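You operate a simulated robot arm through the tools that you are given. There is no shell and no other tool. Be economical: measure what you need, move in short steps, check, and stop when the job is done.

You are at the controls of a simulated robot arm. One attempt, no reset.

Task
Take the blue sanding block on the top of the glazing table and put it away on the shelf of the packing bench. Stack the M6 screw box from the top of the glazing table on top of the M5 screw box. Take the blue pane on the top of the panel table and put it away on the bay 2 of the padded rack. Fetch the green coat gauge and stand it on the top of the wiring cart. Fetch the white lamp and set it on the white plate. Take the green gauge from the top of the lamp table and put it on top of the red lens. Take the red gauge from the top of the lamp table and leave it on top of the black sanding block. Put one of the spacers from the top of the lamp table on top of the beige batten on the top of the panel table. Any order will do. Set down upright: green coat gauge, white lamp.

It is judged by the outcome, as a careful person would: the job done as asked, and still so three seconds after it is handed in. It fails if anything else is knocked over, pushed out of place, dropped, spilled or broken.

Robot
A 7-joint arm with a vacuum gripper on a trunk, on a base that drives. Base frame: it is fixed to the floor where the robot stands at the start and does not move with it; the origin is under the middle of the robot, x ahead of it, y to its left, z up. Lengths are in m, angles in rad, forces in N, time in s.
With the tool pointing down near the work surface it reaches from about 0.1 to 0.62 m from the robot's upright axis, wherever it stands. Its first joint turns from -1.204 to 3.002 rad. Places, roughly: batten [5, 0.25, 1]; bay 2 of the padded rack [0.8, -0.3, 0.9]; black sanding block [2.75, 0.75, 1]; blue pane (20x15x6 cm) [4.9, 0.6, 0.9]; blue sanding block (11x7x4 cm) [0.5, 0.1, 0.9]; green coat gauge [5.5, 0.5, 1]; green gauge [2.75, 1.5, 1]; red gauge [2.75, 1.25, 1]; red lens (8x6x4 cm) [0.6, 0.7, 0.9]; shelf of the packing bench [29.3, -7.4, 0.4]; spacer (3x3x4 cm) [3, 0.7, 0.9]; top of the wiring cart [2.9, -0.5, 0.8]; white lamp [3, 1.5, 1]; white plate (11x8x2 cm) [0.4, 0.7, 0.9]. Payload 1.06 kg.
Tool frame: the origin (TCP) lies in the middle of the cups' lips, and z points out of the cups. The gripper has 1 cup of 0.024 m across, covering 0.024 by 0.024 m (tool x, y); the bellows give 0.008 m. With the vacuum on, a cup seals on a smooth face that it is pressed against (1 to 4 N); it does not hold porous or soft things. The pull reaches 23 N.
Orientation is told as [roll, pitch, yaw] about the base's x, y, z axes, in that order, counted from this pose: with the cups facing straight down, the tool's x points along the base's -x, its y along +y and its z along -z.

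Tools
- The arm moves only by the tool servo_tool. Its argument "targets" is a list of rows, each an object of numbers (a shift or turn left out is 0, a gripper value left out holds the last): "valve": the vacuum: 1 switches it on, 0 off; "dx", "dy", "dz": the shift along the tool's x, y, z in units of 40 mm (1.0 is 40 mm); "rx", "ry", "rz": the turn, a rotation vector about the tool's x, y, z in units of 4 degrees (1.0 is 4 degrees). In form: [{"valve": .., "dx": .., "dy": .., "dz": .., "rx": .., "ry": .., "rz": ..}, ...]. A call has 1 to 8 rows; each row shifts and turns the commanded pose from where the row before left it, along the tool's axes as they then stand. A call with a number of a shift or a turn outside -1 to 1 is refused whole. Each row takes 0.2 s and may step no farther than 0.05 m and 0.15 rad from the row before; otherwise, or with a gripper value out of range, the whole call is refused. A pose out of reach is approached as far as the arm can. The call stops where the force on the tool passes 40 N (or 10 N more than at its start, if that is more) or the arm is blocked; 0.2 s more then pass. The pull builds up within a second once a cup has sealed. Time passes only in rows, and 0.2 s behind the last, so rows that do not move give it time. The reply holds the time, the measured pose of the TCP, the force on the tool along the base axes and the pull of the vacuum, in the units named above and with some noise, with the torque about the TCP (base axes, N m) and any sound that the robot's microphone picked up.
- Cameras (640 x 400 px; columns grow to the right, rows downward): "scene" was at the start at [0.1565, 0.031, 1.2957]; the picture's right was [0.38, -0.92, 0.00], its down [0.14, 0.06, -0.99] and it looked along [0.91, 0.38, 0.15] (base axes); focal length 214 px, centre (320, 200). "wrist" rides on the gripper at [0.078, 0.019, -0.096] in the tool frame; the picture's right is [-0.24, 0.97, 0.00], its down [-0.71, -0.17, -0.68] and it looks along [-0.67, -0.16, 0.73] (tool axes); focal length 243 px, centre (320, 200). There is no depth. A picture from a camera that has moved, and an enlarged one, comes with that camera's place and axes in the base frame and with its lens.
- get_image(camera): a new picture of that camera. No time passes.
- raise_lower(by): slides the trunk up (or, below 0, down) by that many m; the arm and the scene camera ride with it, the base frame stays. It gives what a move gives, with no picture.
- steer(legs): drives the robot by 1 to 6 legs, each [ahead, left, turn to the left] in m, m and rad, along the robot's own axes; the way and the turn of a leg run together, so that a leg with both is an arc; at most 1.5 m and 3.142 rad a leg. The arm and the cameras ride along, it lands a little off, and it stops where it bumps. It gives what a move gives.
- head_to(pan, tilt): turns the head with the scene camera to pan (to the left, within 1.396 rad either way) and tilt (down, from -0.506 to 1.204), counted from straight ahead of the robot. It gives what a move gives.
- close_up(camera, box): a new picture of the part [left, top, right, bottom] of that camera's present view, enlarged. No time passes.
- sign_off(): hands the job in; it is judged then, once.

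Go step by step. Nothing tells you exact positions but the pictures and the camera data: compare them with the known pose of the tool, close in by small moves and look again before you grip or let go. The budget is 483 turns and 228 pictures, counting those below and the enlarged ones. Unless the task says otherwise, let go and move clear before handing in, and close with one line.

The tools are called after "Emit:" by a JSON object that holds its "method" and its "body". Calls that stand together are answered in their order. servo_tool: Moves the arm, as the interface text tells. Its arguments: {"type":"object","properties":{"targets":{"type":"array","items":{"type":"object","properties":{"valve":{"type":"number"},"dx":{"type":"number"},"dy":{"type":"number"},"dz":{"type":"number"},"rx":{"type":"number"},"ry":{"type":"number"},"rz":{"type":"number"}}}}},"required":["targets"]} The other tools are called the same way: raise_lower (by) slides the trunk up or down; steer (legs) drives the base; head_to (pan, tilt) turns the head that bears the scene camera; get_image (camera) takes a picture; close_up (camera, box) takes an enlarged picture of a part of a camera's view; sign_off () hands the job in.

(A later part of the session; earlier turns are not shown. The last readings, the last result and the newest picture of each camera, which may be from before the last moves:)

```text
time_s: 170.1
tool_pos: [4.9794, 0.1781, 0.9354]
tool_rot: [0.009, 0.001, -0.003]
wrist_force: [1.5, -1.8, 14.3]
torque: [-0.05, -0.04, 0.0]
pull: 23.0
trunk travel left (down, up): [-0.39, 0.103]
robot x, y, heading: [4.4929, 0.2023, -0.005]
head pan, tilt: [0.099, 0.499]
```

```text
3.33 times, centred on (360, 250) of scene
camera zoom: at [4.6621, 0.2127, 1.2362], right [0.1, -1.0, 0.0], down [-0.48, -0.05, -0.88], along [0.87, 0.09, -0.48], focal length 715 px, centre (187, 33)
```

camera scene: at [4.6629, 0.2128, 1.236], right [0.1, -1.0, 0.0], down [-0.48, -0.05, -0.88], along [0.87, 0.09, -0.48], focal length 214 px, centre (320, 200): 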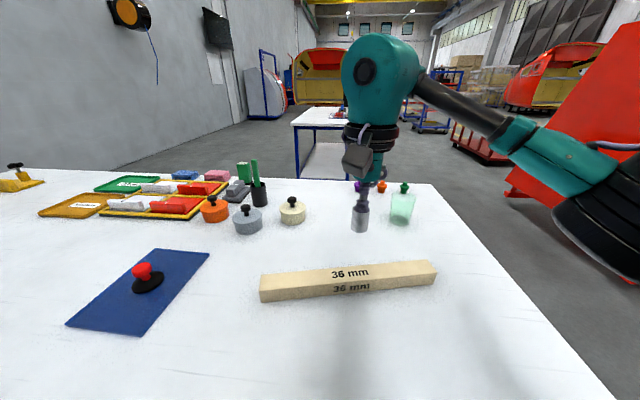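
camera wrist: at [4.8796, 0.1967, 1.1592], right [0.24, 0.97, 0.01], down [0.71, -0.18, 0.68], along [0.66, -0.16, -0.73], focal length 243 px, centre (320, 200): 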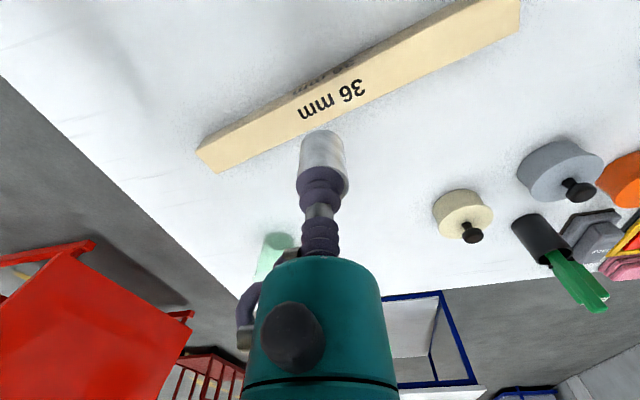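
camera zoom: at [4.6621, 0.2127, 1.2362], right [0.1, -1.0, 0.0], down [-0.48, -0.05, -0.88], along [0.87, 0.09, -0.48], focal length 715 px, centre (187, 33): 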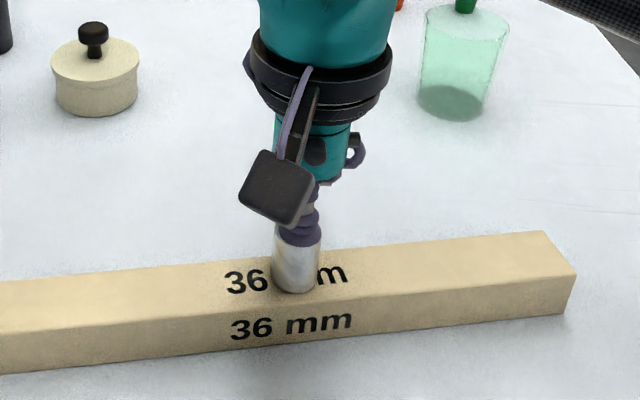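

It stands on the batten. Releasing and lifting.

Emit:
{"method": "servo_tool", "body": {"targets": [{"dz": -0.05}, {"valve": 0}, {}, {}, {}, {"dz": -0.2}, {"dz": -0.8}, {"dz": -1}]}}

Emit:
{"method": "get_image", "body": {"camera": "scene"}}

```text
time_s: 171.9
tool_pos: [4.9796, 0.1779, 1.0171]
tool_rot: [0.006, 0.004, -0.004]
wrist_force: [-0.5, 0.0, -0.4]
torque: [0.04, 0.0, -0.01]
pull: 0.0
trunk travel left (down, up): [-0.39, 0.103]
robot x, y, heading: [4.4936, 0.2089, -0.002]
head pan, tilt: [0.099, 0.499]
```

```text
154 pictures are left
camera scene: at [4.6627, 0.2129, 1.236], right [0.1, -1.0, 0.0], down [-0.48, -0.05, -0.88], along [0.87, 0.09, -0.48], focal length 214 px, centre (320, 200)
```

scene: 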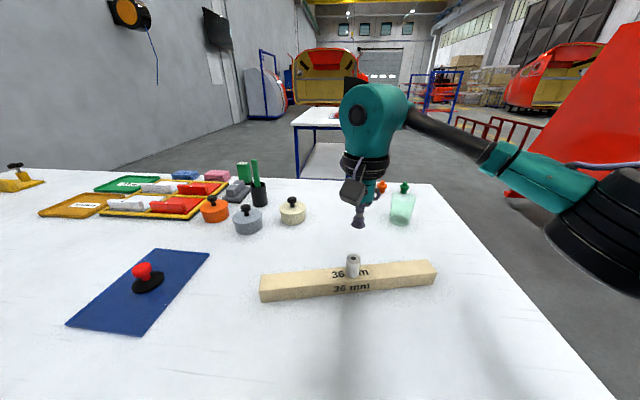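

Spacer placed. Now I'll look for the green coat gauge near (5.5, 0.5).

Emit:
{"method": "close_up", "body": {"camera": "scene", "box": [160, 145, 320, 245]}}

Emit:
{"method": "close_up", "body": {"camera": "scene", "box": [60, 230, 230, 340]}}

```text
4.00 times, centred on (240, 195) of scene
camera zoom: at [4.6627, 0.2129, 1.236], right [0.1, -1.0, 0.0], down [-0.48, -0.05, -0.88], along [0.87, 0.09, -0.48], focal length 858 px, centre (640, 220)
```

zoom: 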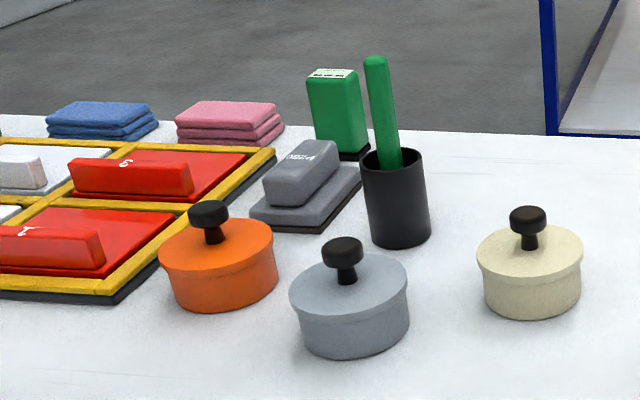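

```text
3.64 times, centred on (145, 285) of scene
camera zoom: at [4.6627, 0.2129, 1.236], right [0.1, -1.0, 0.0], down [-0.48, -0.05, -0.88], along [0.87, 0.09, -0.48], focal length 780 px, centre (956, -109)
```

zoom: 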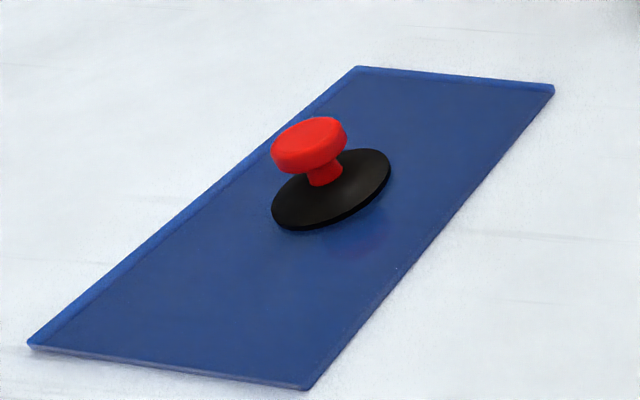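

The green coat gauge is the green box standing near (5.45, 0.61), close to the table's far edge. I'll go around the right end to reach it from the far side.

Emit:
{"method": "servo_tool", "body": {"targets": [{"dz": -1, "dx": 0.5}, {"dz": -1, "dx": 0.5}, {"dz": -1, "dx": 0.6}, {"dz": -0.5, "dx": 0.8}]}}

Emit:
{"method": "steer", "body": {"legs": [[-0.4, 0, 0], [0, -1.05, 0], [1.4, 0, 0], [0.7, 0, 0], [0, 1.4, 0], [0, 0, 3.1]]}}

Emit:
{"method": "head_to", "body": {"pan": 0.0, "tilt": 0.6}}

Emit:
{"method": "get_image", "body": {"camera": "scene"}}

```text
time_s: 172.9
tool_pos: [4.8824, 0.1771, 1.1583]
tool_rot: [0.007, 0.002, -0.004]
wrist_force: [0.5, 0.2, -0.2]
torque: [0.01, 0.04, -0.01]
pull: 0.0
trunk travel left (down, up): [-0.39, 0.103]
robot x, y, heading: [4.4896, 0.2063, -0.001]
head pan, tilt: [0.099, 0.499]
```

```text
time_s: 204.2
tool_pos: [5.8934, 0.5101, 1.1569]
tool_rot: [0.006, 0.003, 3.085]
wrist_force: [0.4, 0.2, 0.7]
torque: [0.0, 0.02, 0.02]
pull: 0.1
trunk travel left (down, up): [-0.39, 0.103]
robot x, y, heading: [6.2786, 0.4615, 3.093]
head pan, tilt: [0.099, 0.499]
```

```text
time_s: 204.9
tool_pos: [5.8931, 0.5096, 1.1575]
tool_rot: [0.007, 0.003, 3.085]
wrist_force: [-0.3, 0.3, 0.2]
torque: [0.01, 0.0, -0.01]
pull: 0.0
trunk travel left (down, up): [-0.39, 0.103]
robot x, y, heading: [6.2806, 0.4599, 3.093]
head pan, tilt: [0.0, 0.6]
```

```text
151 pictures are left
camera scene: at [6.1129, 0.4682, 1.2269], right [0.05, 1.0, 0.0], down [0.56, -0.03, -0.83], along [-0.82, 0.04, -0.56], focal length 214 px, centre (320, 200)
```

scene: 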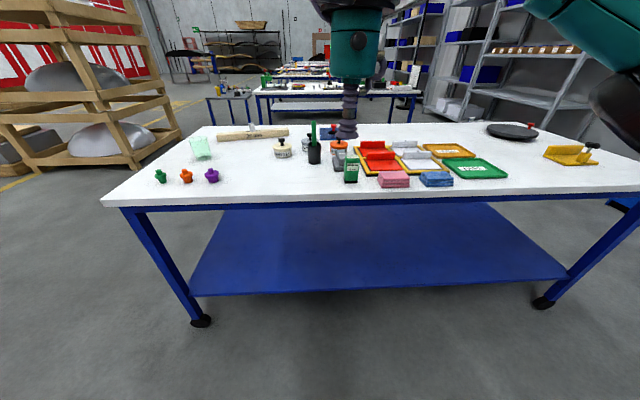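

The coat gauge is at about (5.476, 0.607). I'll drive up to this side of the table.

Emit:
{"method": "steer", "body": {"legs": [[0.42, -0.1, 0.047]]}}

Emit:
{"method": "get_image", "body": {"camera": "scene"}}

Emit:
{"method": "get_image", "body": {"camera": "wrist"}}

```text
time_s: 207.5
tool_pos: [5.4752, 0.6016, 1.1576]
tool_rot: [0.006, 0.004, 3.141]
wrist_force: [-0.1, 0.2, 0.1]
torque: [-0.01, -0.03, 0.02]
pull: 0.1
trunk travel left (down, up): [-0.39, 0.103]
robot x, y, heading: [5.8615, 0.5732, -3.148]
head pan, tilt: [0.0, 0.6]
```

```text
150 pictures are left
camera scene: at [5.6975, 0.5718, 1.2268], right [0.0, 1.0, 0.0], down [0.57, 0.0, -0.82], along [-0.82, 0.0, -0.57], focal length 214 px, centre (320, 200)
```

scene: 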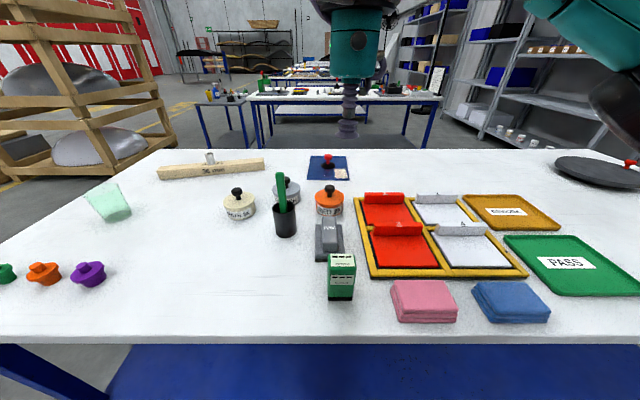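

```text
149 pictures are left
camera wrist: at [5.5541, 0.5839, 1.2526], right [-0.24, -0.97, 0.01], down [-0.71, 0.18, 0.68], along [-0.66, 0.16, -0.73], focal length 243 px, centre (320, 200)
```

wrist: 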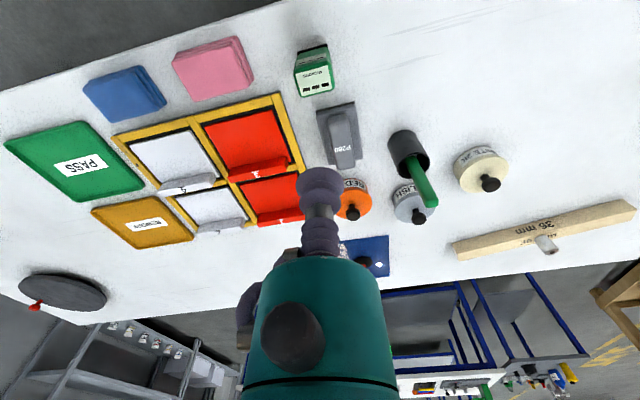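

Emit:
{"method": "close_up", "body": {"camera": "scene", "box": [290, 220, 390, 320]}}

Emit:
{"method": "close_up", "body": {"camera": "wrist", "box": [260, 20, 380, 120]}}

```text
4.00 times, centred on (340, 270) of scene
camera zoom: at [5.6975, 0.5718, 1.2268], right [0.0, 1.0, 0.0], down [0.57, 0.0, -0.82], along [-0.82, 0.0, -0.57], focal length 858 px, centre (240, -80)
```

zoom: 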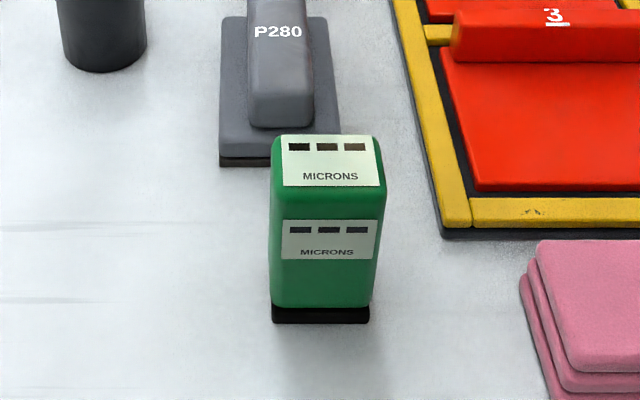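

```text
4.00 times, centred on (320, 70) of wrist
camera zoom: at [5.5541, 0.5839, 1.2526], right [-0.24, -0.97, 0.01], down [-0.71, 0.18, 0.68], along [-0.66, 0.16, -0.73], focal length 970 px, centre (320, 720)
```

zoom: 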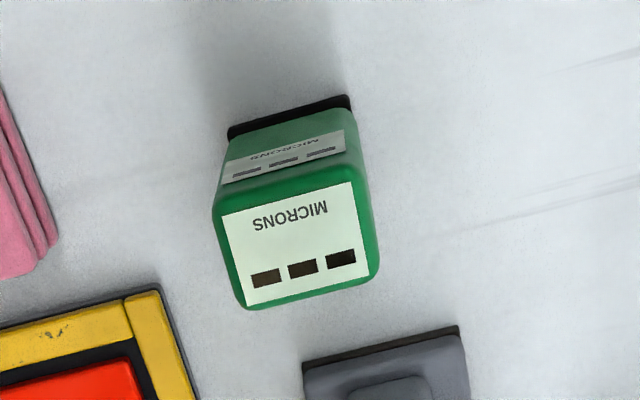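

The gauge's top centre is at about (5.468, 0.609, 0.95). I'll come down over it and check.

Emit:
{"method": "servo_tool", "body": {"targets": [{"dx": -0.18, "dy": -0.19, "dz": 1}, {"dz": 1}, {"dz": 1}, {"dz": 1}, {"dz": 0.3}, {}]}}

Emit:
{"method": "close_up", "body": {"camera": "wrist", "box": [220, 40, 420, 240]}}

```text
time_s: 208.9
tool_pos: [5.4687, 0.6078, 0.9864]
tool_rot: [0.008, 0.004, 3.141]
wrist_force: [0.1, 0.4, -0.3]
torque: [0.02, 0.02, 0.0]
pull: 0.1
trunk travel left (down, up): [-0.39, 0.103]
robot x, y, heading: [5.8653, 0.5724, -3.142]
head pan, tilt: [0.0, 0.6]
```

```text
2.00 times, centred on (320, 140) of wrist
camera zoom: at [5.5468, 0.5898, 1.0819], right [-0.24, -0.97, 0.01], down [-0.71, 0.18, 0.68], along [-0.66, 0.16, -0.73], focal length 485 px, centre (320, 320)
```

zoom: 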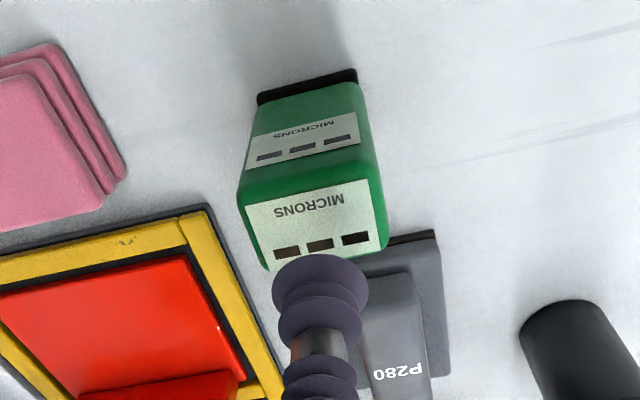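

Centred. Pressing down with vacuum.

Emit:
{"method": "servo_tool", "body": {"targets": [{"dz": 0.5, "valve": 1}, {"dz": 0.3}, {"dz": 0.1}, {"dz": 0.07}, {"dz": 0.05}, {}, {}]}}

```text
time_s: 210.5
tool_pos: [5.4704, 0.6073, 0.9442]
tool_rot: [0.007, 0.001, 3.139]
wrist_force: [-3.0, -0.4, 15.8]
torque: [0.08, 0.04, 0.01]
pull: 22.8
trunk travel left (down, up): [-0.39, 0.103]
robot x, y, heading: [5.866, 0.5759, -3.145]
head pan, tilt: [0.0, 0.6]
```

Sealed. I'll lift, back away, and carry it around to the wiring cart's open side.

Emit:
{"method": "servo_tool", "body": {"targets": [{"dz": -0.3}, {"dz": -0.8}, {"dz": -1}, {"dz": -1}, {"dz": -1}, {"dz": -0.5}]}}

Emit:
{"method": "steer", "body": {"legs": [[-0.4, 0, 0], [0, 1.4, 0], [0, 0.35, 0], [1.5, 0, 0], [1.4, 0, 0]]}}

Emit:
{"method": "head_to", "body": {"pan": -0.5, "tilt": 0.6}}

Emit:
{"method": "get_image", "body": {"camera": "scene"}}

```text
time_s: 211.9
tool_pos: [5.4688, 0.6081, 1.1291]
tool_rot: [0.006, 0.004, 3.137]
wrist_force: [-0.5, 0.1, -1.5]
torque: [-0.02, -0.01, -0.01]
pull: 22.5
trunk travel left (down, up): [-0.39, 0.103]
robot x, y, heading: [5.8657, 0.5732, -3.143]
head pan, tilt: [0.0, 0.6]
```

```text
time_s: 236.4
tool_pos: [3.0014, -1.1631, 1.1285]
tool_rot: [0.007, 0.004, 3.138]
wrist_force: [-0.2, 0.2, -2.2]
torque: [0.0, -0.04, 0.04]
pull: 22.9
trunk travel left (down, up): [-0.39, 0.103]
robot x, y, heading: [3.3987, -1.1991, 3.135]
head pan, tilt: [0.0, 0.6]
```

```text
time_s: 237.3
tool_pos: [3.0021, -1.1631, 1.1282]
tool_rot: [0.005, 0.003, 3.137]
wrist_force: [0.1, 0.4, -2.6]
torque: [0.0, -0.04, 0.0]
pull: 22.7
trunk travel left (down, up): [-0.39, 0.103]
robot x, y, heading: [3.3974, -1.1977, 3.142]
head pan, tilt: [-0.499, 0.6]
```

```text
145 pictures are left
camera scene: at [3.2429, -1.1568, 1.2269], right [0.48, 0.88, 0.0], down [0.5, -0.27, -0.83], along [-0.72, 0.4, -0.56], focal length 214 px, centre (320, 200)
```

scene: 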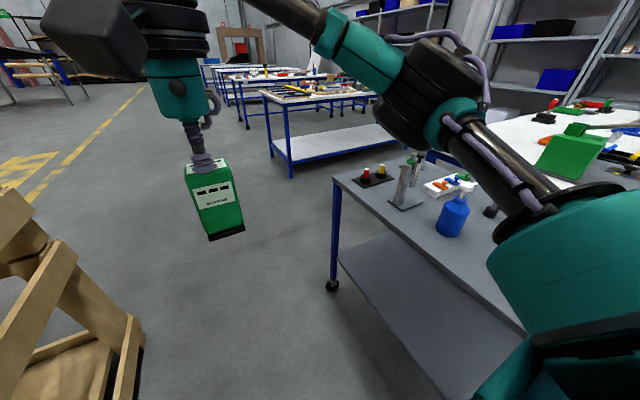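

The cart has items along its near edge; I'll turn to face it and look for free space.

Emit:
{"method": "steer", "body": {"legs": [[0, 0, -1.5708]]}}

Emit:
{"method": "head_to", "body": {"pan": 0.4, "tilt": 0.7}}

Emit:
{"method": "get_image", "body": {"camera": "scene"}}

Emit:
{"method": "get_image", "body": {"camera": "wrist"}}

```text
time_s: 241.5
tool_pos: [3.4309, -0.8009, 1.1277]
tool_rot: [0.008, 0.003, 1.573]
wrist_force: [-0.5, -1.0, -0.1]
torque: [-0.06, 0.03, -0.02]
pull: 22.9
trunk travel left (down, up): [-0.39, 0.103]
robot x, y, heading: [3.4011, -1.1943, 1.583]
head pan, tilt: [-0.499, 0.6]
```

```text
time_s: 242.7
tool_pos: [3.4309, -0.8002, 1.1281]
tool_rot: [0.007, 0.003, 1.575]
wrist_force: [0.1, 0.4, -2.0]
torque: [0.0, -0.04, 0.03]
pull: 23.2
trunk travel left (down, up): [-0.39, 0.103]
robot x, y, heading: [3.3983, -1.1951, 1.575]
head pan, tilt: [0.4, 0.7]
```

```text
144 pictures are left
camera scene: at [3.3648, -1.0428, 1.2183], right [0.92, 0.39, 0.0], down [0.25, -0.59, -0.76], along [-0.3, 0.7, -0.64], focal length 214 px, centre (320, 200)
```

scene: 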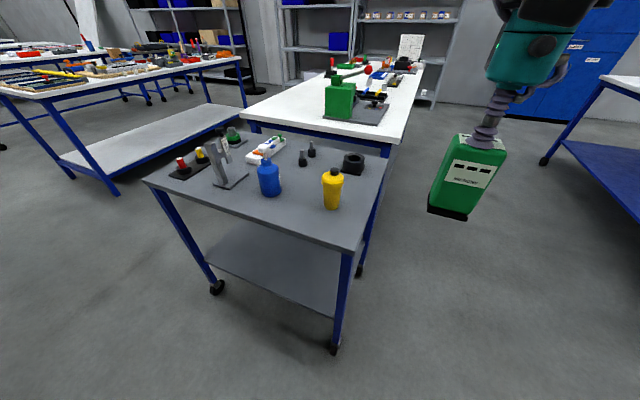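

```text
143 pictures are left
camera wrist: at [3.4128, -0.8773, 1.2232], right [-0.97, 0.23, 0.01], down [0.17, 0.71, 0.68], along [0.15, 0.66, -0.73], focal length 243 px, centre (320, 200)
```

wrist: 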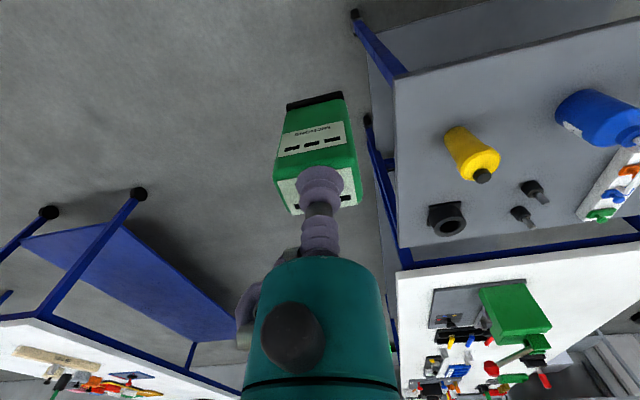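

There's a free spot on the cart near (3.12, -0.52), between the bottles and the small parts. I'll shift the base there.

Emit:
{"method": "steer", "body": {"legs": [[0, 0.3, 0], [0.19, 0, 0]]}}

Emit:
{"method": "head_to", "body": {"pan": 0.0, "tilt": 0.8}}

Emit:
{"method": "get_image", "body": {"camera": "scene"}}

Emit:
{"method": "get_image", "body": {"camera": "wrist"}}

```text
time_s: 245.9
tool_pos: [3.1379, -0.6149, 1.1277]
tool_rot: [0.007, 0.003, 1.571]
wrist_force: [-0.7, 0.1, -1.2]
torque: [-0.04, 0.01, 0.02]
pull: 23.1
trunk travel left (down, up): [-0.39, 0.103]
robot x, y, heading: [3.1047, -1.0118, 1.567]
head pan, tilt: [0.4, 0.7]
```

```text
time_s: 246.7
tool_pos: [3.1381, -0.616, 1.1278]
tool_rot: [0.006, 0.005, 1.569]
wrist_force: [0.7, -0.4, -1.2]
torque: [0.02, 0.03, -0.03]
pull: 23.2
trunk travel left (down, up): [-0.39, 0.103]
robot x, y, heading: [3.1058, -1.0157, 1.572]
head pan, tilt: [0.0, 0.799]
```

```text
142 pictures are left
camera scene: at [3.1039, -0.8551, 1.21], right [1.0, 0.0, 0.0], down [0.0, -0.72, -0.7], along [0.0, 0.7, -0.72], focal length 214 px, centre (320, 200)
```

scene: 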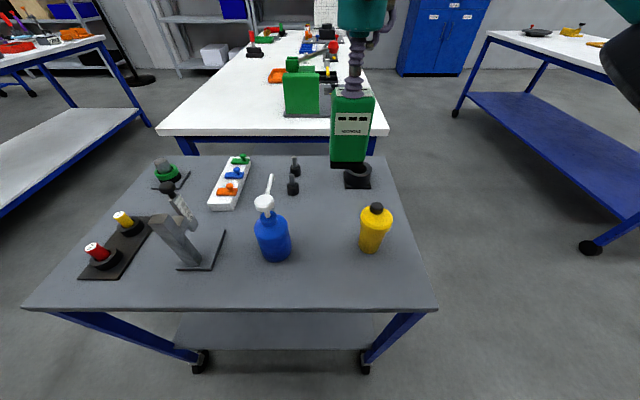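

```text
141 pictures are left
camera wrist: at [3.1199, -0.6923, 1.2232], right [-0.97, 0.24, 0.01], down [0.18, 0.71, 0.68], along [0.16, 0.66, -0.73], focal length 243 px, centre (320, 200)
```

wrist: 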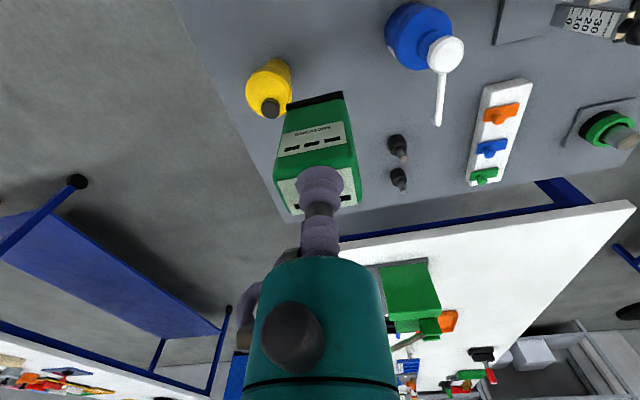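

Target spot (3.12, -0.52) is clear. I'll move over and lower partway.

Emit:
{"method": "servo_tool", "body": {"targets": [{"dx": -0.8, "dy": 0.25}, {"dx": -0.8, "dy": 0.2, "dz": 0.3}, {"dx": -0.8, "dz": 0.7}, {"dz": 1}, {"dz": 1}, {"dz": 0.8}, {}]}}

Emit:
{"method": "get_image", "body": {"camera": "scene"}}

Emit:
{"method": "get_image", "body": {"camera": "wrist"}}

```text
time_s: 248.3
tool_pos: [3.1193, -0.5183, 0.9747]
tool_rot: [0.008, 0.006, 1.568]
wrist_force: [0.1, -0.2, -1.4]
torque: [0.0, -0.02, 0.02]
pull: 23.3
trunk travel left (down, up): [-0.39, 0.103]
robot x, y, heading: [3.1044, -1.0133, 1.572]
head pan, tilt: [0.0, 0.799]
```

```text
140 pictures are left
camera scene: at [3.1039, -0.8552, 1.21], right [1.0, 0.0, 0.0], down [0.0, -0.72, -0.7], along [0.0, 0.7, -0.72], focal length 214 px, centre (320, 200)
```

scene: 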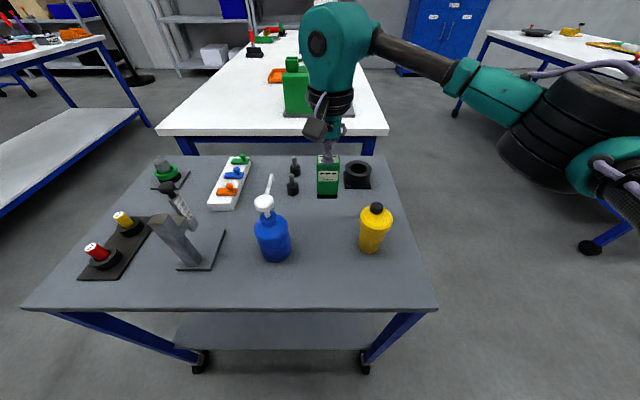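

```text
139 pictures are left
camera wrist: at [3.1002, -0.5958, 1.0695], right [-0.97, 0.24, 0.01], down [0.18, 0.71, 0.68], along [0.16, 0.66, -0.73], focal length 243 px, centre (320, 200)
```

wrist: 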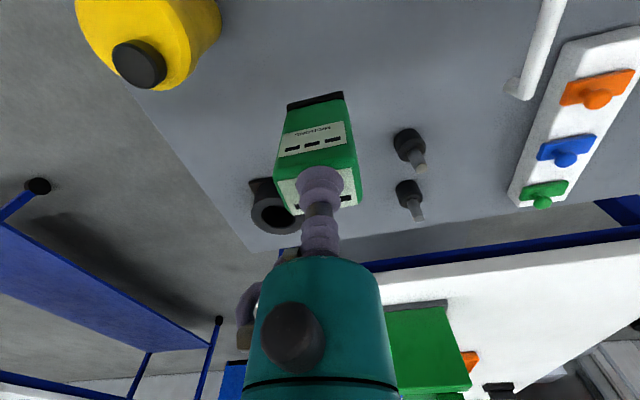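

Clear all around. Lowering gently to contact.

Emit:
{"method": "servo_tool", "body": {"targets": [{"dz": 0.7}, {"dz": 0.4}, {"dz": 0.2}, {"dz": 0.1}, {"dz": 0.1}, {"dz": 0.1}, {}]}}

```text
time_s: 249.9
tool_pos: [3.1183, -0.5203, 0.9108]
tool_rot: [0.006, 0.002, 1.568]
wrist_force: [0.1, 0.4, -1.5]
torque: [-0.01, -0.04, -0.01]
pull: 22.9
trunk travel left (down, up): [-0.39, 0.103]
robot x, y, heading: [3.1044, -1.0173, 1.569]
head pan, tilt: [0.0, 0.799]
```

Emit:
{"method": "servo_tool", "body": {"targets": [{"dz": 0.1}, {"dz": 0.1}, {"dz": 0.1}, {}]}}

Emit:
{"method": "close_up", "body": {"camera": "scene", "box": [260, 130, 400, 240]}}

```text
time_s: 250.9
tool_pos: [3.1181, -0.5199, 0.8983]
tool_rot: [0.006, 0.002, 1.569]
wrist_force: [-0.7, -0.4, -2.1]
torque: [-0.01, 0.0, 0.02]
pull: 22.1
trunk travel left (down, up): [-0.39, 0.103]
robot x, y, heading: [3.1028, -1.014, 1.573]
head pan, tilt: [0.0, 0.799]
```

```text
3.64 times, centred on (330, 185) of scene
camera zoom: at [3.1039, -0.8551, 1.21], right [1.0, 0.0, 0.0], down [0.0, -0.72, -0.7], along [0.0, 0.7, -0.72], focal length 780 px, centre (284, 254)
```

zoom: 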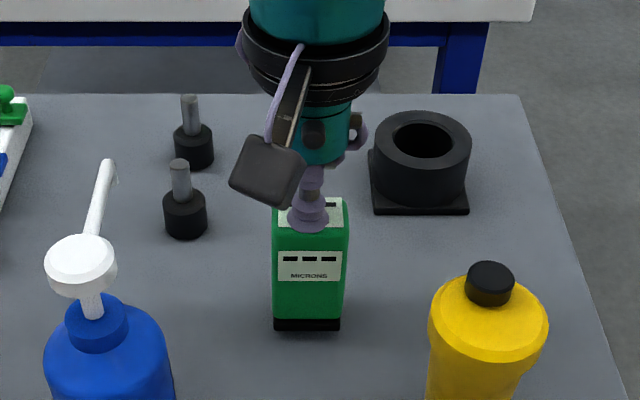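

Emit:
{"method": "servo_tool", "body": {"targets": [{"dz": 0.1}, {"dz": 0.08}, {"dz": 0.08}, {}]}}

```text
time_s: 251.9
tool_pos: [3.1176, -0.5199, 0.8909]
tool_rot: [0.008, -0.001, 1.571]
wrist_force: [-2.8, 0.6, 11.7]
torque: [-0.01, -0.08, 0.02]
pull: 22.9
trunk travel left (down, up): [-0.39, 0.103]
robot x, y, heading: [3.1041, -1.0114, 1.571]
head pan, tilt: [0.0, 0.799]
```

Contact with the cart top. Releasing and lifting clear.

Emit:
{"method": "servo_tool", "body": {"targets": [{"dz": -0.04}, {"valve": 0}, {}, {}, {}, {"dz": -0.2}, {"dz": -0.8}, {"dz": -1}]}}

Emit:
{"method": "servo_tool", "body": {"targets": [{"dz": -1}, {"dz": -1}, {"dz": -0.8, "dx": 0.5}, {"dz": -0.8, "dx": 0.5}]}}

Emit:
{"method": "get_image", "body": {"camera": "scene"}}

```text
time_s: 253.7
tool_pos: [3.1183, -0.5196, 0.9717]
tool_rot: [0.006, 0.004, 1.569]
wrist_force: [-1.2, -0.6, -0.6]
torque: [-0.02, -0.01, -0.03]
pull: 0.1
trunk travel left (down, up): [-0.39, 0.103]
robot x, y, heading: [3.1042, -1.0106, 1.57]
head pan, tilt: [0.0, 0.799]
```

```text
time_s: 254.7
tool_pos: [3.119, -0.5611, 1.1171]
tool_rot: [0.006, 0.002, 1.569]
wrist_force: [-0.1, -0.1, 0.4]
torque: [0.01, -0.01, -0.02]
pull: 0.1
trunk travel left (down, up): [-0.39, 0.103]
robot x, y, heading: [3.1032, -1.0096, 1.572]
head pan, tilt: [0.0, 0.799]
```

```text
137 pictures are left
camera scene: at [3.1039, -0.8555, 1.2101], right [1.0, 0.0, 0.0], down [0.0, -0.72, -0.7], along [0.0, 0.7, -0.72], focal length 214 px, centre (320, 200)
```

scene: 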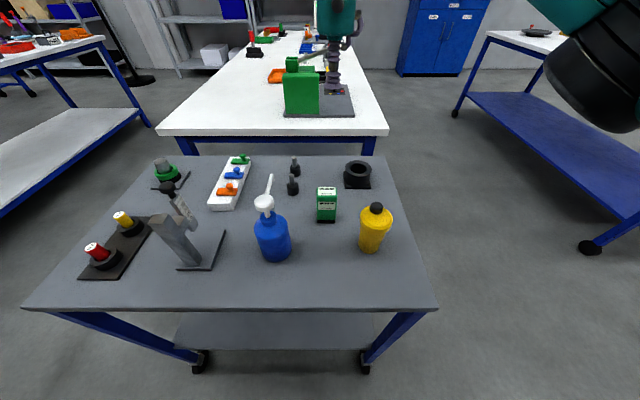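

The coat gauge stands upright on the cart. Next I'll drive to the panel table for the blue pane.

Emit:
{"method": "steer", "body": {"legs": [[-0.22, 0, 0], [0, -0.8, 0], [1.4, 0, 0], [0.4, 0, 0], [0, 0, -1.57], [0.5, 0, 0]]}}

Emit:
{"method": "head_to", "body": {"pan": 0.2, "tilt": 0.7}}

Emit:
{"method": "get_image", "body": {"camera": "scene"}}

Emit:
{"method": "get_image", "body": {"camera": "wrist"}}

```text
time_s: 275.4
tool_pos: [4.7987, 0.6003, 1.1165]
tool_rot: [0.007, 0.004, 0.032]
wrist_force: [-0.7, -0.5, 0.3]
torque: [0.01, 0.02, -0.01]
pull: 0.0
trunk travel left (down, up): [-0.39, 0.103]
robot x, y, heading: [4.3501, 0.6002, 0.038]
head pan, tilt: [0.0, 0.799]
```

```text
time_s: 276.1
tool_pos: [4.7986, 0.6008, 1.1152]
tool_rot: [0.007, 0.002, 0.032]
wrist_force: [-0.7, -0.1, -0.1]
torque: [-0.01, -0.01, -0.02]
pull: 0.0
trunk travel left (down, up): [-0.39, 0.103]
robot x, y, heading: [4.3469, 0.603, 0.035]
head pan, tilt: [0.201, 0.7]
```

```text
136 pictures are left
camera scene: at [4.5061, 0.6219, 1.2182], right [0.23, -0.97, 0.0], down [-0.63, -0.15, -0.76], along [0.74, 0.18, -0.64], focal length 214 px, centre (320, 200)
```

scene: 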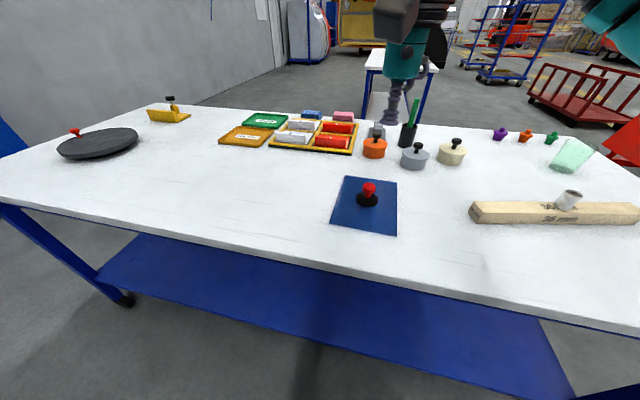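

```text
135 pictures are left
camera wrist: at [4.7208, 0.6173, 1.2116], right [0.2, 0.98, 0.01], down [0.71, -0.15, 0.68], along [0.67, -0.13, -0.73], focal length 243 px, centre (320, 200)
```

wrist: 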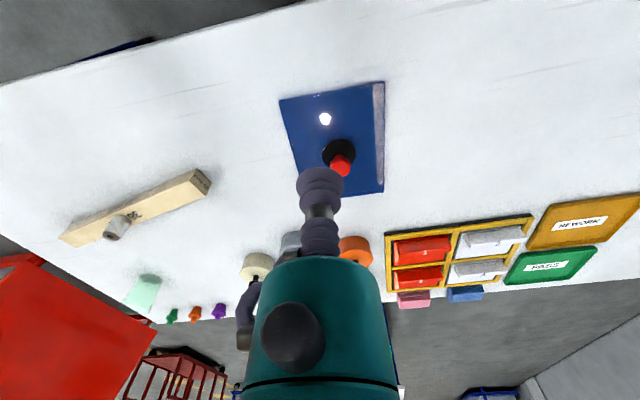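

The pane is axis-aligned, centre (4.934, 0.603), with a red-knobbed handle in the middle. I'll drive up and look closely at the knob.

Emit:
{"method": "steer", "body": {"legs": [[0.14, 0, -0.035]]}}

Emit:
{"method": "close_up", "body": {"camera": "scene", "box": [300, 180, 460, 290]}}

Emit:
{"method": "get_image", "body": {"camera": "wrist"}}

```text
time_s: 277.5
tool_pos: [4.9362, 0.5871, 1.1156]
tool_rot: [0.007, 0.003, -0.004]
wrist_force: [0.6, -0.5, -0.4]
torque: [0.01, 0.02, -0.01]
pull: 0.1
trunk travel left (down, up): [-0.39, 0.103]
robot x, y, heading: [4.4818, 0.6038, -0.001]
head pan, tilt: [0.201, 0.7]
```

```text
3.64 times, centred on (380, 235) of scene
camera zoom: at [4.6449, 0.6186, 1.2182], right [0.2, -0.98, 0.0], down [-0.63, -0.13, -0.76], along [0.75, 0.15, -0.64], focal length 780 px, centre (102, 73)
```

zoom: 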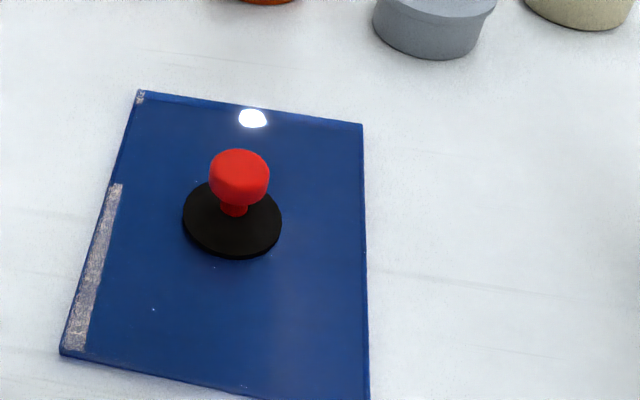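

```text
133 pictures are left
camera wrist: at [4.8592, 0.6064, 1.2114], right [0.24, 0.97, 0.01], down [0.71, -0.18, 0.68], along [0.66, -0.16, -0.73], focal length 243 px, centre (320, 200)
```

wrist: 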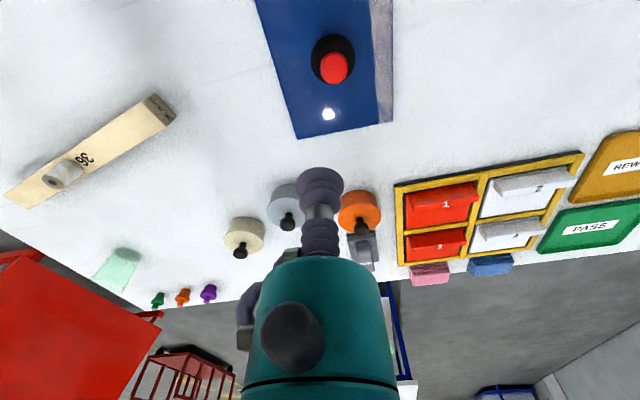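

The knob's flat top is about 32 mm across at (4.936, 0.6045, ~0.92). Coming down above it.

Emit:
{"method": "servo_tool", "body": {"targets": [{"dy": 0.43}, {"dz": 1}, {"dz": 1}, {"dz": 1}, {"dz": 0.8}, {}]}}

Emit:
{"method": "close_up", "body": {"camera": "wrist", "box": [220, 40, 420, 240]}}

Emit:
{"method": "close_up", "body": {"camera": "scene", "box": [300, 150, 460, 270]}}

```text
time_s: 278.9
tool_pos: [4.9358, 0.6044, 0.9627]
tool_rot: [0.007, 0.002, -0.003]
wrist_force: [0.2, 0.0, 0.4]
torque: [0.01, 0.02, 0.01]
pull: 0.0
trunk travel left (down, up): [-0.39, 0.103]
robot x, y, heading: [4.4811, 0.605, 0.001]
head pan, tilt: [0.201, 0.7]
```

```text
2.00 times, centred on (320, 140) of wrist
camera zoom: at [4.8587, 0.6243, 1.058], right [0.24, 0.97, 0.01], down [0.71, -0.18, 0.68], along [0.66, -0.16, -0.73], focal length 485 px, centre (320, 320)
```

zoom: 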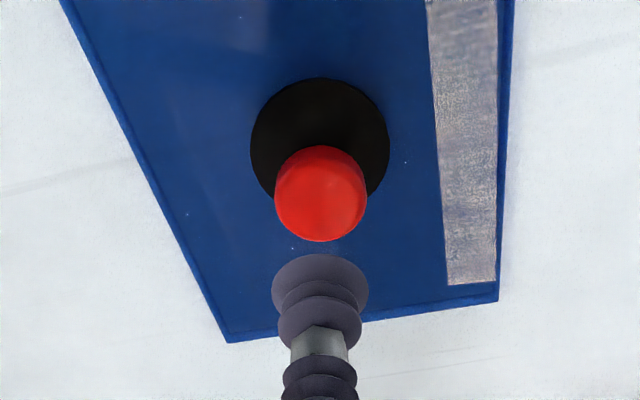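

```text
3.33 times, centred on (380, 210) of scene
camera zoom: at [4.6441, 0.6186, 1.2183], right [0.2, -0.98, 0.0], down [-0.63, -0.13, -0.76], along [0.75, 0.15, -0.64], focal length 715 px, centre (120, 167)
```

zoom: 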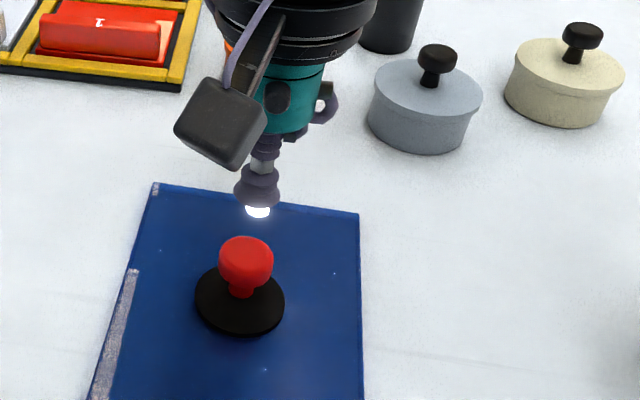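

Emit:
{"method": "servo_tool", "body": {"targets": [{"dz": 0.4}, {"dz": 0.3}, {}]}}

Emit:
{"method": "close_up", "body": {"camera": "wrist", "box": [220, 40, 420, 240]}}

```text
time_s: 279.7
tool_pos: [4.9363, 0.6048, 0.9357]
tool_rot: [0.007, 0.004, -0.002]
wrist_force: [0.0, 0.0, 0.0]
torque: [0.0, 0.02, -0.02]
pull: 0.1
trunk travel left (down, up): [-0.39, 0.103]
robot x, y, heading: [4.4813, 0.604, 0.002]
head pan, tilt: [0.201, 0.7]
```

```text
2.00 times, centred on (320, 140) of wrist
camera zoom: at [4.8584, 0.6249, 1.0307], right [0.24, 0.97, 0.01], down [0.71, -0.18, 0.68], along [0.66, -0.16, -0.73], focal length 485 px, centre (320, 320)
```

zoom: 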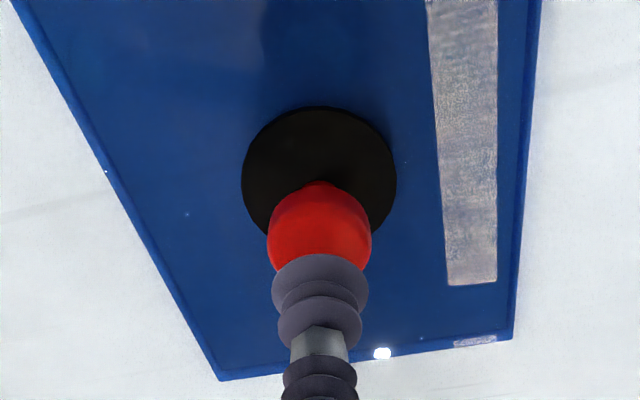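

Aligned. Pressing onto the knob with vacuum.

Emit:
{"method": "servo_tool", "body": {"targets": [{"dz": 0.2, "valve": 1}, {"dz": 0.12}, {"dz": 0.1}, {"dz": 0.07}, {"dz": 0.05}, {}, {}]}}

```text
time_s: 281.3
tool_pos: [4.9365, 0.6063, 0.9141]
tool_rot: [0.008, 0.003, -0.002]
wrist_force: [-0.2, -0.1, 0.3]
torque: [0.02, -0.05, -0.05]
pull: 23.3
trunk travel left (down, up): [-0.39, 0.103]
robot x, y, heading: [4.4786, 0.6033, 0.002]
head pan, tilt: [0.201, 0.7]
```

Sealed on the knob. Lifting slowly.

Emit:
{"method": "servo_tool", "body": {"targets": [{"dz": -0.2}, {"dz": -0.4}, {"dz": -0.6}, {"dz": -0.8}, {"dz": -0.8}, {}]}}

Emit:
{"method": "get_image", "body": {"camera": "scene"}}

```text
time_s: 282.7
tool_pos: [4.9358, 0.6055, 1.0256]
tool_rot: [0.008, 0.002, -0.002]
wrist_force: [0.3, 0.4, -6.7]
torque: [0.03, 0.03, 0.02]
pull: 23.3
trunk travel left (down, up): [-0.39, 0.103]
robot x, y, heading: [4.4825, 0.6016, -0.001]
head pan, tilt: [0.201, 0.7]
```

```text
129 pictures are left
camera scene: at [4.6446, 0.6186, 1.2182], right [0.2, -0.98, 0.0], down [-0.63, -0.13, -0.76], along [0.75, 0.15, -0.64], focal length 214 px, centre (320, 200)
```

scene: 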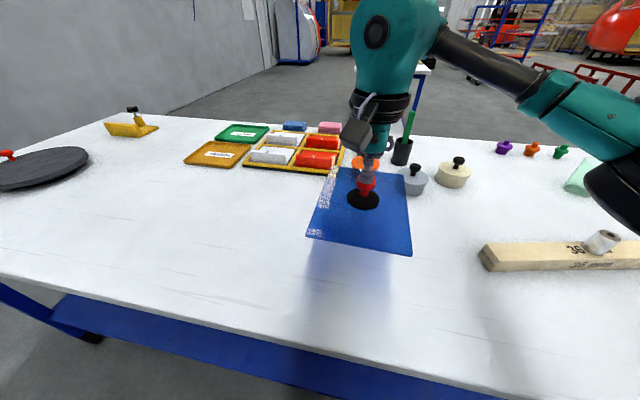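

The pane hangs level. I'll raise it and back out toward the aisle.

Emit:
{"method": "servo_tool", "body": {"targets": [{"dz": -0.8}, {"dz": -0.8, "dx": 0.3}, {"dz": -0.6, "dx": 0.5}]}}

Emit:
{"method": "steer", "body": {"legs": [[-0.55, 0, 0], [0, -1.2, 0], [0, -0.6, 0]]}}

```text
time_s: 283.5
tool_pos: [4.9046, 0.6051, 1.114]
tool_rot: [0.008, 0.004, -0.004]
wrist_force: [-0.7, 0.9, -6.5]
torque: [-0.01, 0.05, -0.01]
pull: 22.8
trunk travel left (down, up): [-0.39, 0.103]
robot x, y, heading: [4.4835, 0.6066, 0.001]
head pan, tilt: [0.201, 0.7]
```

```text
time_s: 295.2
tool_pos: [4.3382, -1.1911, 1.1131]
tool_rot: [0.007, 0.003, -0.012]
wrist_force: [0.3, -0.1, -6.8]
torque: [0.01, 0.03, 0.06]
pull: 22.6
trunk travel left (down, up): [-0.39, 0.103]
robot x, y, heading: [3.9156, -1.1868, -0.011]
head pan, tilt: [0.201, 0.7]
```

Emit:
{"method": "steer", "body": {"legs": [[-1.5, 0, 0.011], [-1.5, 0, 0], [-0.1, 0, 0], [0, 0, 1.57]]}}

Emit:
{"method": "head_to", "body": {"pan": 0.0, "tilt": 0.6}}

Emit:
{"method": "get_image", "body": {"camera": "scene"}}

```text
time_s: 314.2
tool_pos: [0.8163, -0.821, 1.115]
tool_rot: [0.008, 0.003, 1.56]
wrist_force: [-0.1, -1.1, -6.4]
torque: [-0.01, -0.01, -0.01]
pull: 23.0
trunk travel left (down, up): [-0.39, 0.103]
robot x, y, heading: [0.8106, -1.2424, 1.561]
head pan, tilt: [0.201, 0.7]
```

```text
time_s: 314.9
tool_pos: [0.816, -0.8215, 1.115]
tool_rot: [0.007, 0.004, 1.561]
wrist_force: [0.0, -0.2, -6.7]
torque: [0.0, 0.0, -0.03]
pull: 23.0
trunk travel left (down, up): [-0.39, 0.103]
robot x, y, heading: [0.8149, -1.2413, 1.557]
head pan, tilt: [0.0, 0.6]
```

```text
128 pictures are left
camera scene: at [0.8147, -1.0779, 1.2268], right [1.0, -0.01, 0.0], down [0.0, -0.57, -0.82], along [0.01, 0.82, -0.57], focal length 214 px, centre (320, 200)
```

scene: 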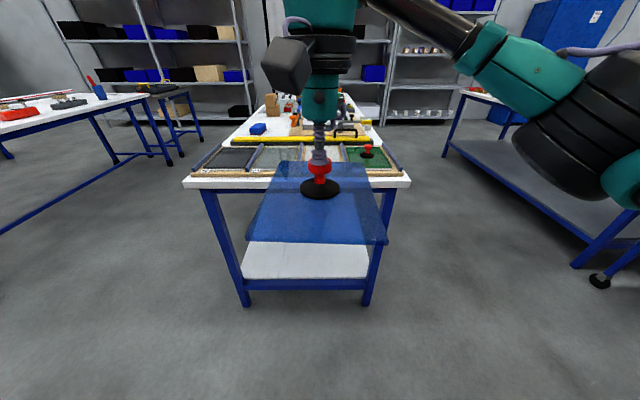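

I'm facing the glazing table's right end. I'll drive ahead so the pane hovers high over the rack, then look.

Emit:
{"method": "close_up", "body": {"camera": "scene", "box": [180, 110, 420, 200]}}

Emit:
{"method": "steer", "body": {"legs": [[0.45, 0, 0.012]]}}

Emit:
{"method": "get_image", "body": {"camera": "scene"}}

Emit:
{"method": "get_image", "body": {"camera": "wrist"}}

```text
2.67 times, centred on (300, 155) of scene
camera zoom: at [0.8147, -1.0779, 1.2268], right [1.0, -0.01, 0.0], down [0.0, -0.57, -0.82], along [0.01, 0.82, -0.57], focal length 572 px, centre (373, 320)
```

zoom: 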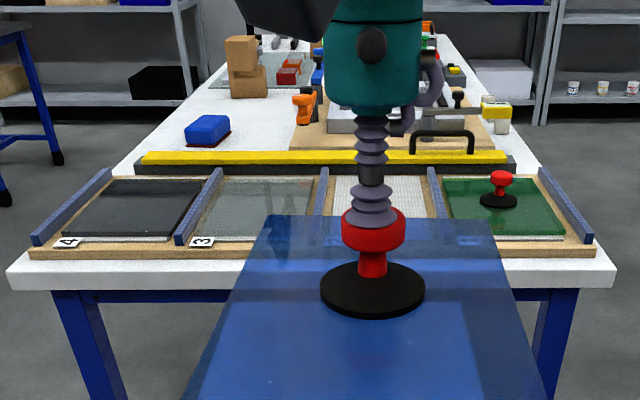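

```text
time_s: 317.7
tool_pos: [0.8168, -0.3688, 1.1129]
tool_rot: [0.007, 0.003, 1.564]
wrist_force: [-0.4, 1.1, -6.7]
torque: [-0.01, 0.03, 0.01]
pull: 23.5
trunk travel left (down, up): [-0.39, 0.103]
robot x, y, heading: [0.8132, -0.7884, 1.57]
head pan, tilt: [0.0, 0.6]
```

```text
126 pictures are left
camera scene: at [0.8169, -0.6249, 1.2268], right [1.0, 0.0, 0.0], down [0.0, -0.57, -0.82], along [0.0, 0.82, -0.57], focal length 214 px, centre (320, 200)
```

scene: 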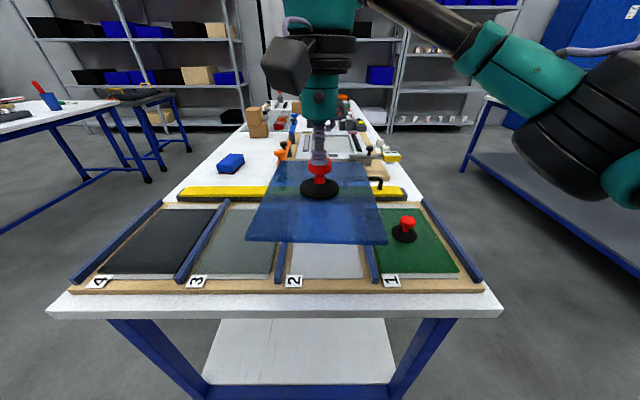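

```text
125 pictures are left
camera wrist: at [0.7986, -0.4452, 1.2094], right [-0.97, 0.24, 0.01], down [0.18, 0.71, 0.68], along [0.16, 0.66, -0.73], focal length 243 px, centre (320, 200)
```

wrist: 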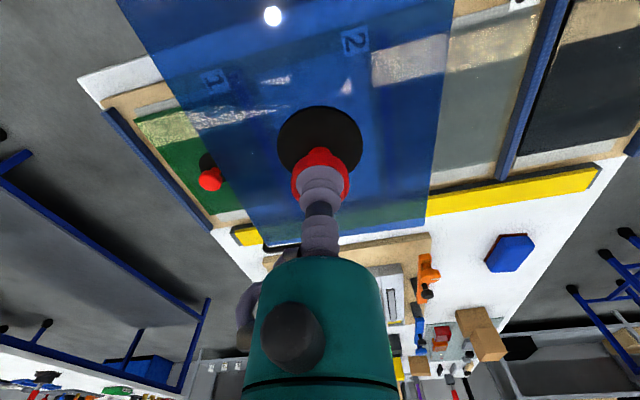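

Bay 2 lies between the bars at x≈0.742 and 0.919, centre (0.83, -0.25). I need the pane's exact pose; zooming in.

Emit:
{"method": "close_up", "body": {"camera": "scene", "box": [220, 140, 420, 300]}}

```text
2.50 times, centred on (320, 220) of scene
camera zoom: at [0.8169, -0.6249, 1.2268], right [1.0, 0.0, 0.0], down [0.0, -0.57, -0.82], along [0.0, 0.82, -0.57], focal length 536 px, centre (320, 150)
```

zoom: 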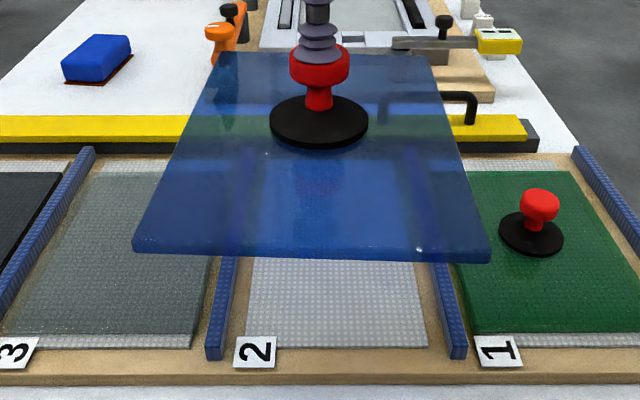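

The pane is rotated about -0.034 rad relative to the bay and centred under the cup. I'll correct yaw, drive in 0.1 m and align over bay 2 at x≈0.829, y≈-0.249.

Emit:
{"method": "steer", "body": {"legs": [[0.1, 0, 0]]}}

Emit:
{"method": "servo_tool", "body": {"targets": [{"rz": -0.5}, {"dx": -0.5, "dy": -0.3}, {}]}}

```text
time_s: 318.8
tool_pos: [0.8178, -0.2679, 1.1125]
tool_rot: [0.007, 0.005, 1.564]
wrist_force: [0.2, 0.3, -6.0]
torque: [-0.03, -0.02, -0.02]
pull: 23.7
trunk travel left (down, up): [-0.39, 0.103]
robot x, y, heading: [0.8178, -0.6931, 1.568]
head pan, tilt: [0.0, 0.6]
```

```text
time_s: 319.6
tool_pos: [0.8289, -0.249, 1.1141]
tool_rot: [0.008, 0.004, 1.599]
wrist_force: [0.2, -1.2, -6.6]
torque: [-0.03, 0.04, 0.0]
pull: 22.6
trunk travel left (down, up): [-0.39, 0.103]
robot x, y, heading: [0.8187, -0.6932, 1.568]
head pan, tilt: [0.0, 0.6]
```

Lowering to a few centimetres above the bars, then checking.

Emit:
{"method": "servo_tool", "body": {"targets": [{"dz": 1}, {"dz": 1}, {"dz": 0.8}, {"dz": 0.5}, {}]}}

Emit:
{"method": "head_to", "body": {"pan": 0.0, "tilt": 0.85}}

Emit:
{"method": "close_up", "body": {"camera": "scene", "box": [220, 120, 420, 280]}}

Emit:
{"method": "get_image", "body": {"camera": "wrist"}}

```text
time_s: 320.8
tool_pos: [0.8279, -0.2487, 0.9804]
tool_rot: [0.007, 0.004, 1.599]
wrist_force: [-0.4, -1.0, -6.1]
torque: [0.02, 0.0, -0.03]
pull: 22.8
trunk travel left (down, up): [-0.39, 0.103]
robot x, y, heading: [0.8202, -0.6897, 1.561]
head pan, tilt: [0.0, 0.6]
```

```text
time_s: 321.6
tool_pos: [0.8289, -0.2481, 0.9818]
tool_rot: [0.007, 0.002, 1.599]
wrist_force: [-0.7, 0.9, -6.6]
torque: [-0.06, -0.02, -0.03]
pull: 23.0
trunk travel left (down, up): [-0.39, 0.103]
robot x, y, heading: [0.8159, -0.6931, 1.561]
head pan, tilt: [0.0, 0.85]
```

```text
2.50 times, centred on (320, 200) of scene
camera zoom: at [0.8174, -0.5358, 1.206], right [1.0, -0.01, 0.0], down [0.0, -0.75, -0.66], along [0.0, 0.66, -0.75], focal length 536 px, centre (320, 200)
```

zoom: 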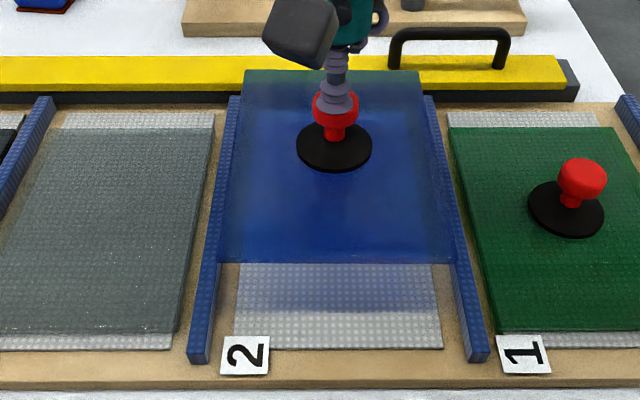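

```text
122 pictures are left
camera wrist: at [0.8133, -0.326, 1.0771], right [-0.98, 0.21, 0.01], down [0.16, 0.71, 0.68], along [0.14, 0.67, -0.73], focal length 243 px, centre (320, 200)
```

wrist: 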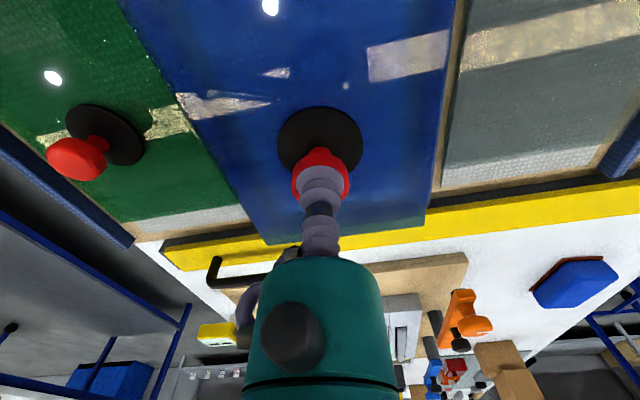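

The pane is aligned within 1–2 mm between the bars. Lowering into the bay.

Emit:
{"method": "servo_tool", "body": {"targets": [{"dz": 0.5, "dy": -0.03}, {"dz": 0.4}, {"dz": 0.25}, {}]}}

Emit:
{"method": "close_up", "body": {"camera": "scene", "box": [220, 120, 420, 280]}}

```text
time_s: 322.6
tool_pos: [0.831, -0.2483, 0.9362]
tool_rot: [0.007, 0.001, 1.6]
wrist_force: [0.0, 1.4, -6.7]
torque: [-0.02, 0.02, 0.0]
pull: 23.5
trunk travel left (down, up): [-0.39, 0.103]
robot x, y, heading: [0.8179, -0.6921, 1.564]
head pan, tilt: [0.0, 0.85]
```

```text
2.50 times, centred on (320, 200) of scene
camera zoom: at [0.8174, -0.5358, 1.206], right [1.0, -0.01, 0.0], down [0.0, -0.75, -0.66], along [0.0, 0.66, -0.75], focal length 536 px, centre (320, 200)
```

zoom: 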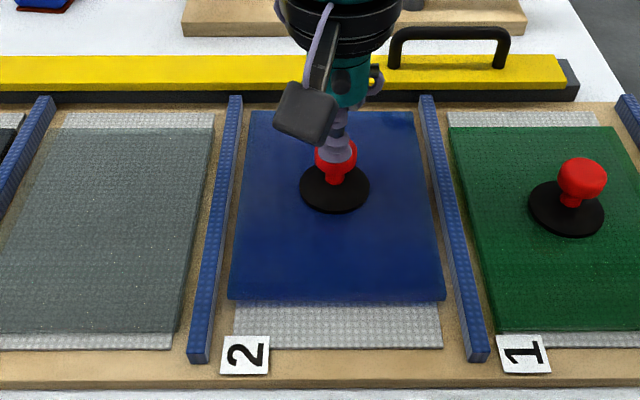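

Emit:
{"method": "servo_tool", "body": {"targets": [{"dz": 0.15}, {"dz": 0.1}, {"dz": 0.08}, {"dz": 0.06}, {}]}}

```text
time_s: 323.8
tool_pos: [0.8297, -0.2492, 0.9222]
tool_rot: [0.008, -0.002, 1.597]
wrist_force: [1.2, 12.7, 31.0]
torque: [-0.15, -0.11, 0.14]
pull: 23.1
trunk travel left (down, up): [-0.39, 0.103]
robot x, y, heading: [0.8133, -0.6912, 1.567]
head pan, tilt: [0.0, 0.85]
```

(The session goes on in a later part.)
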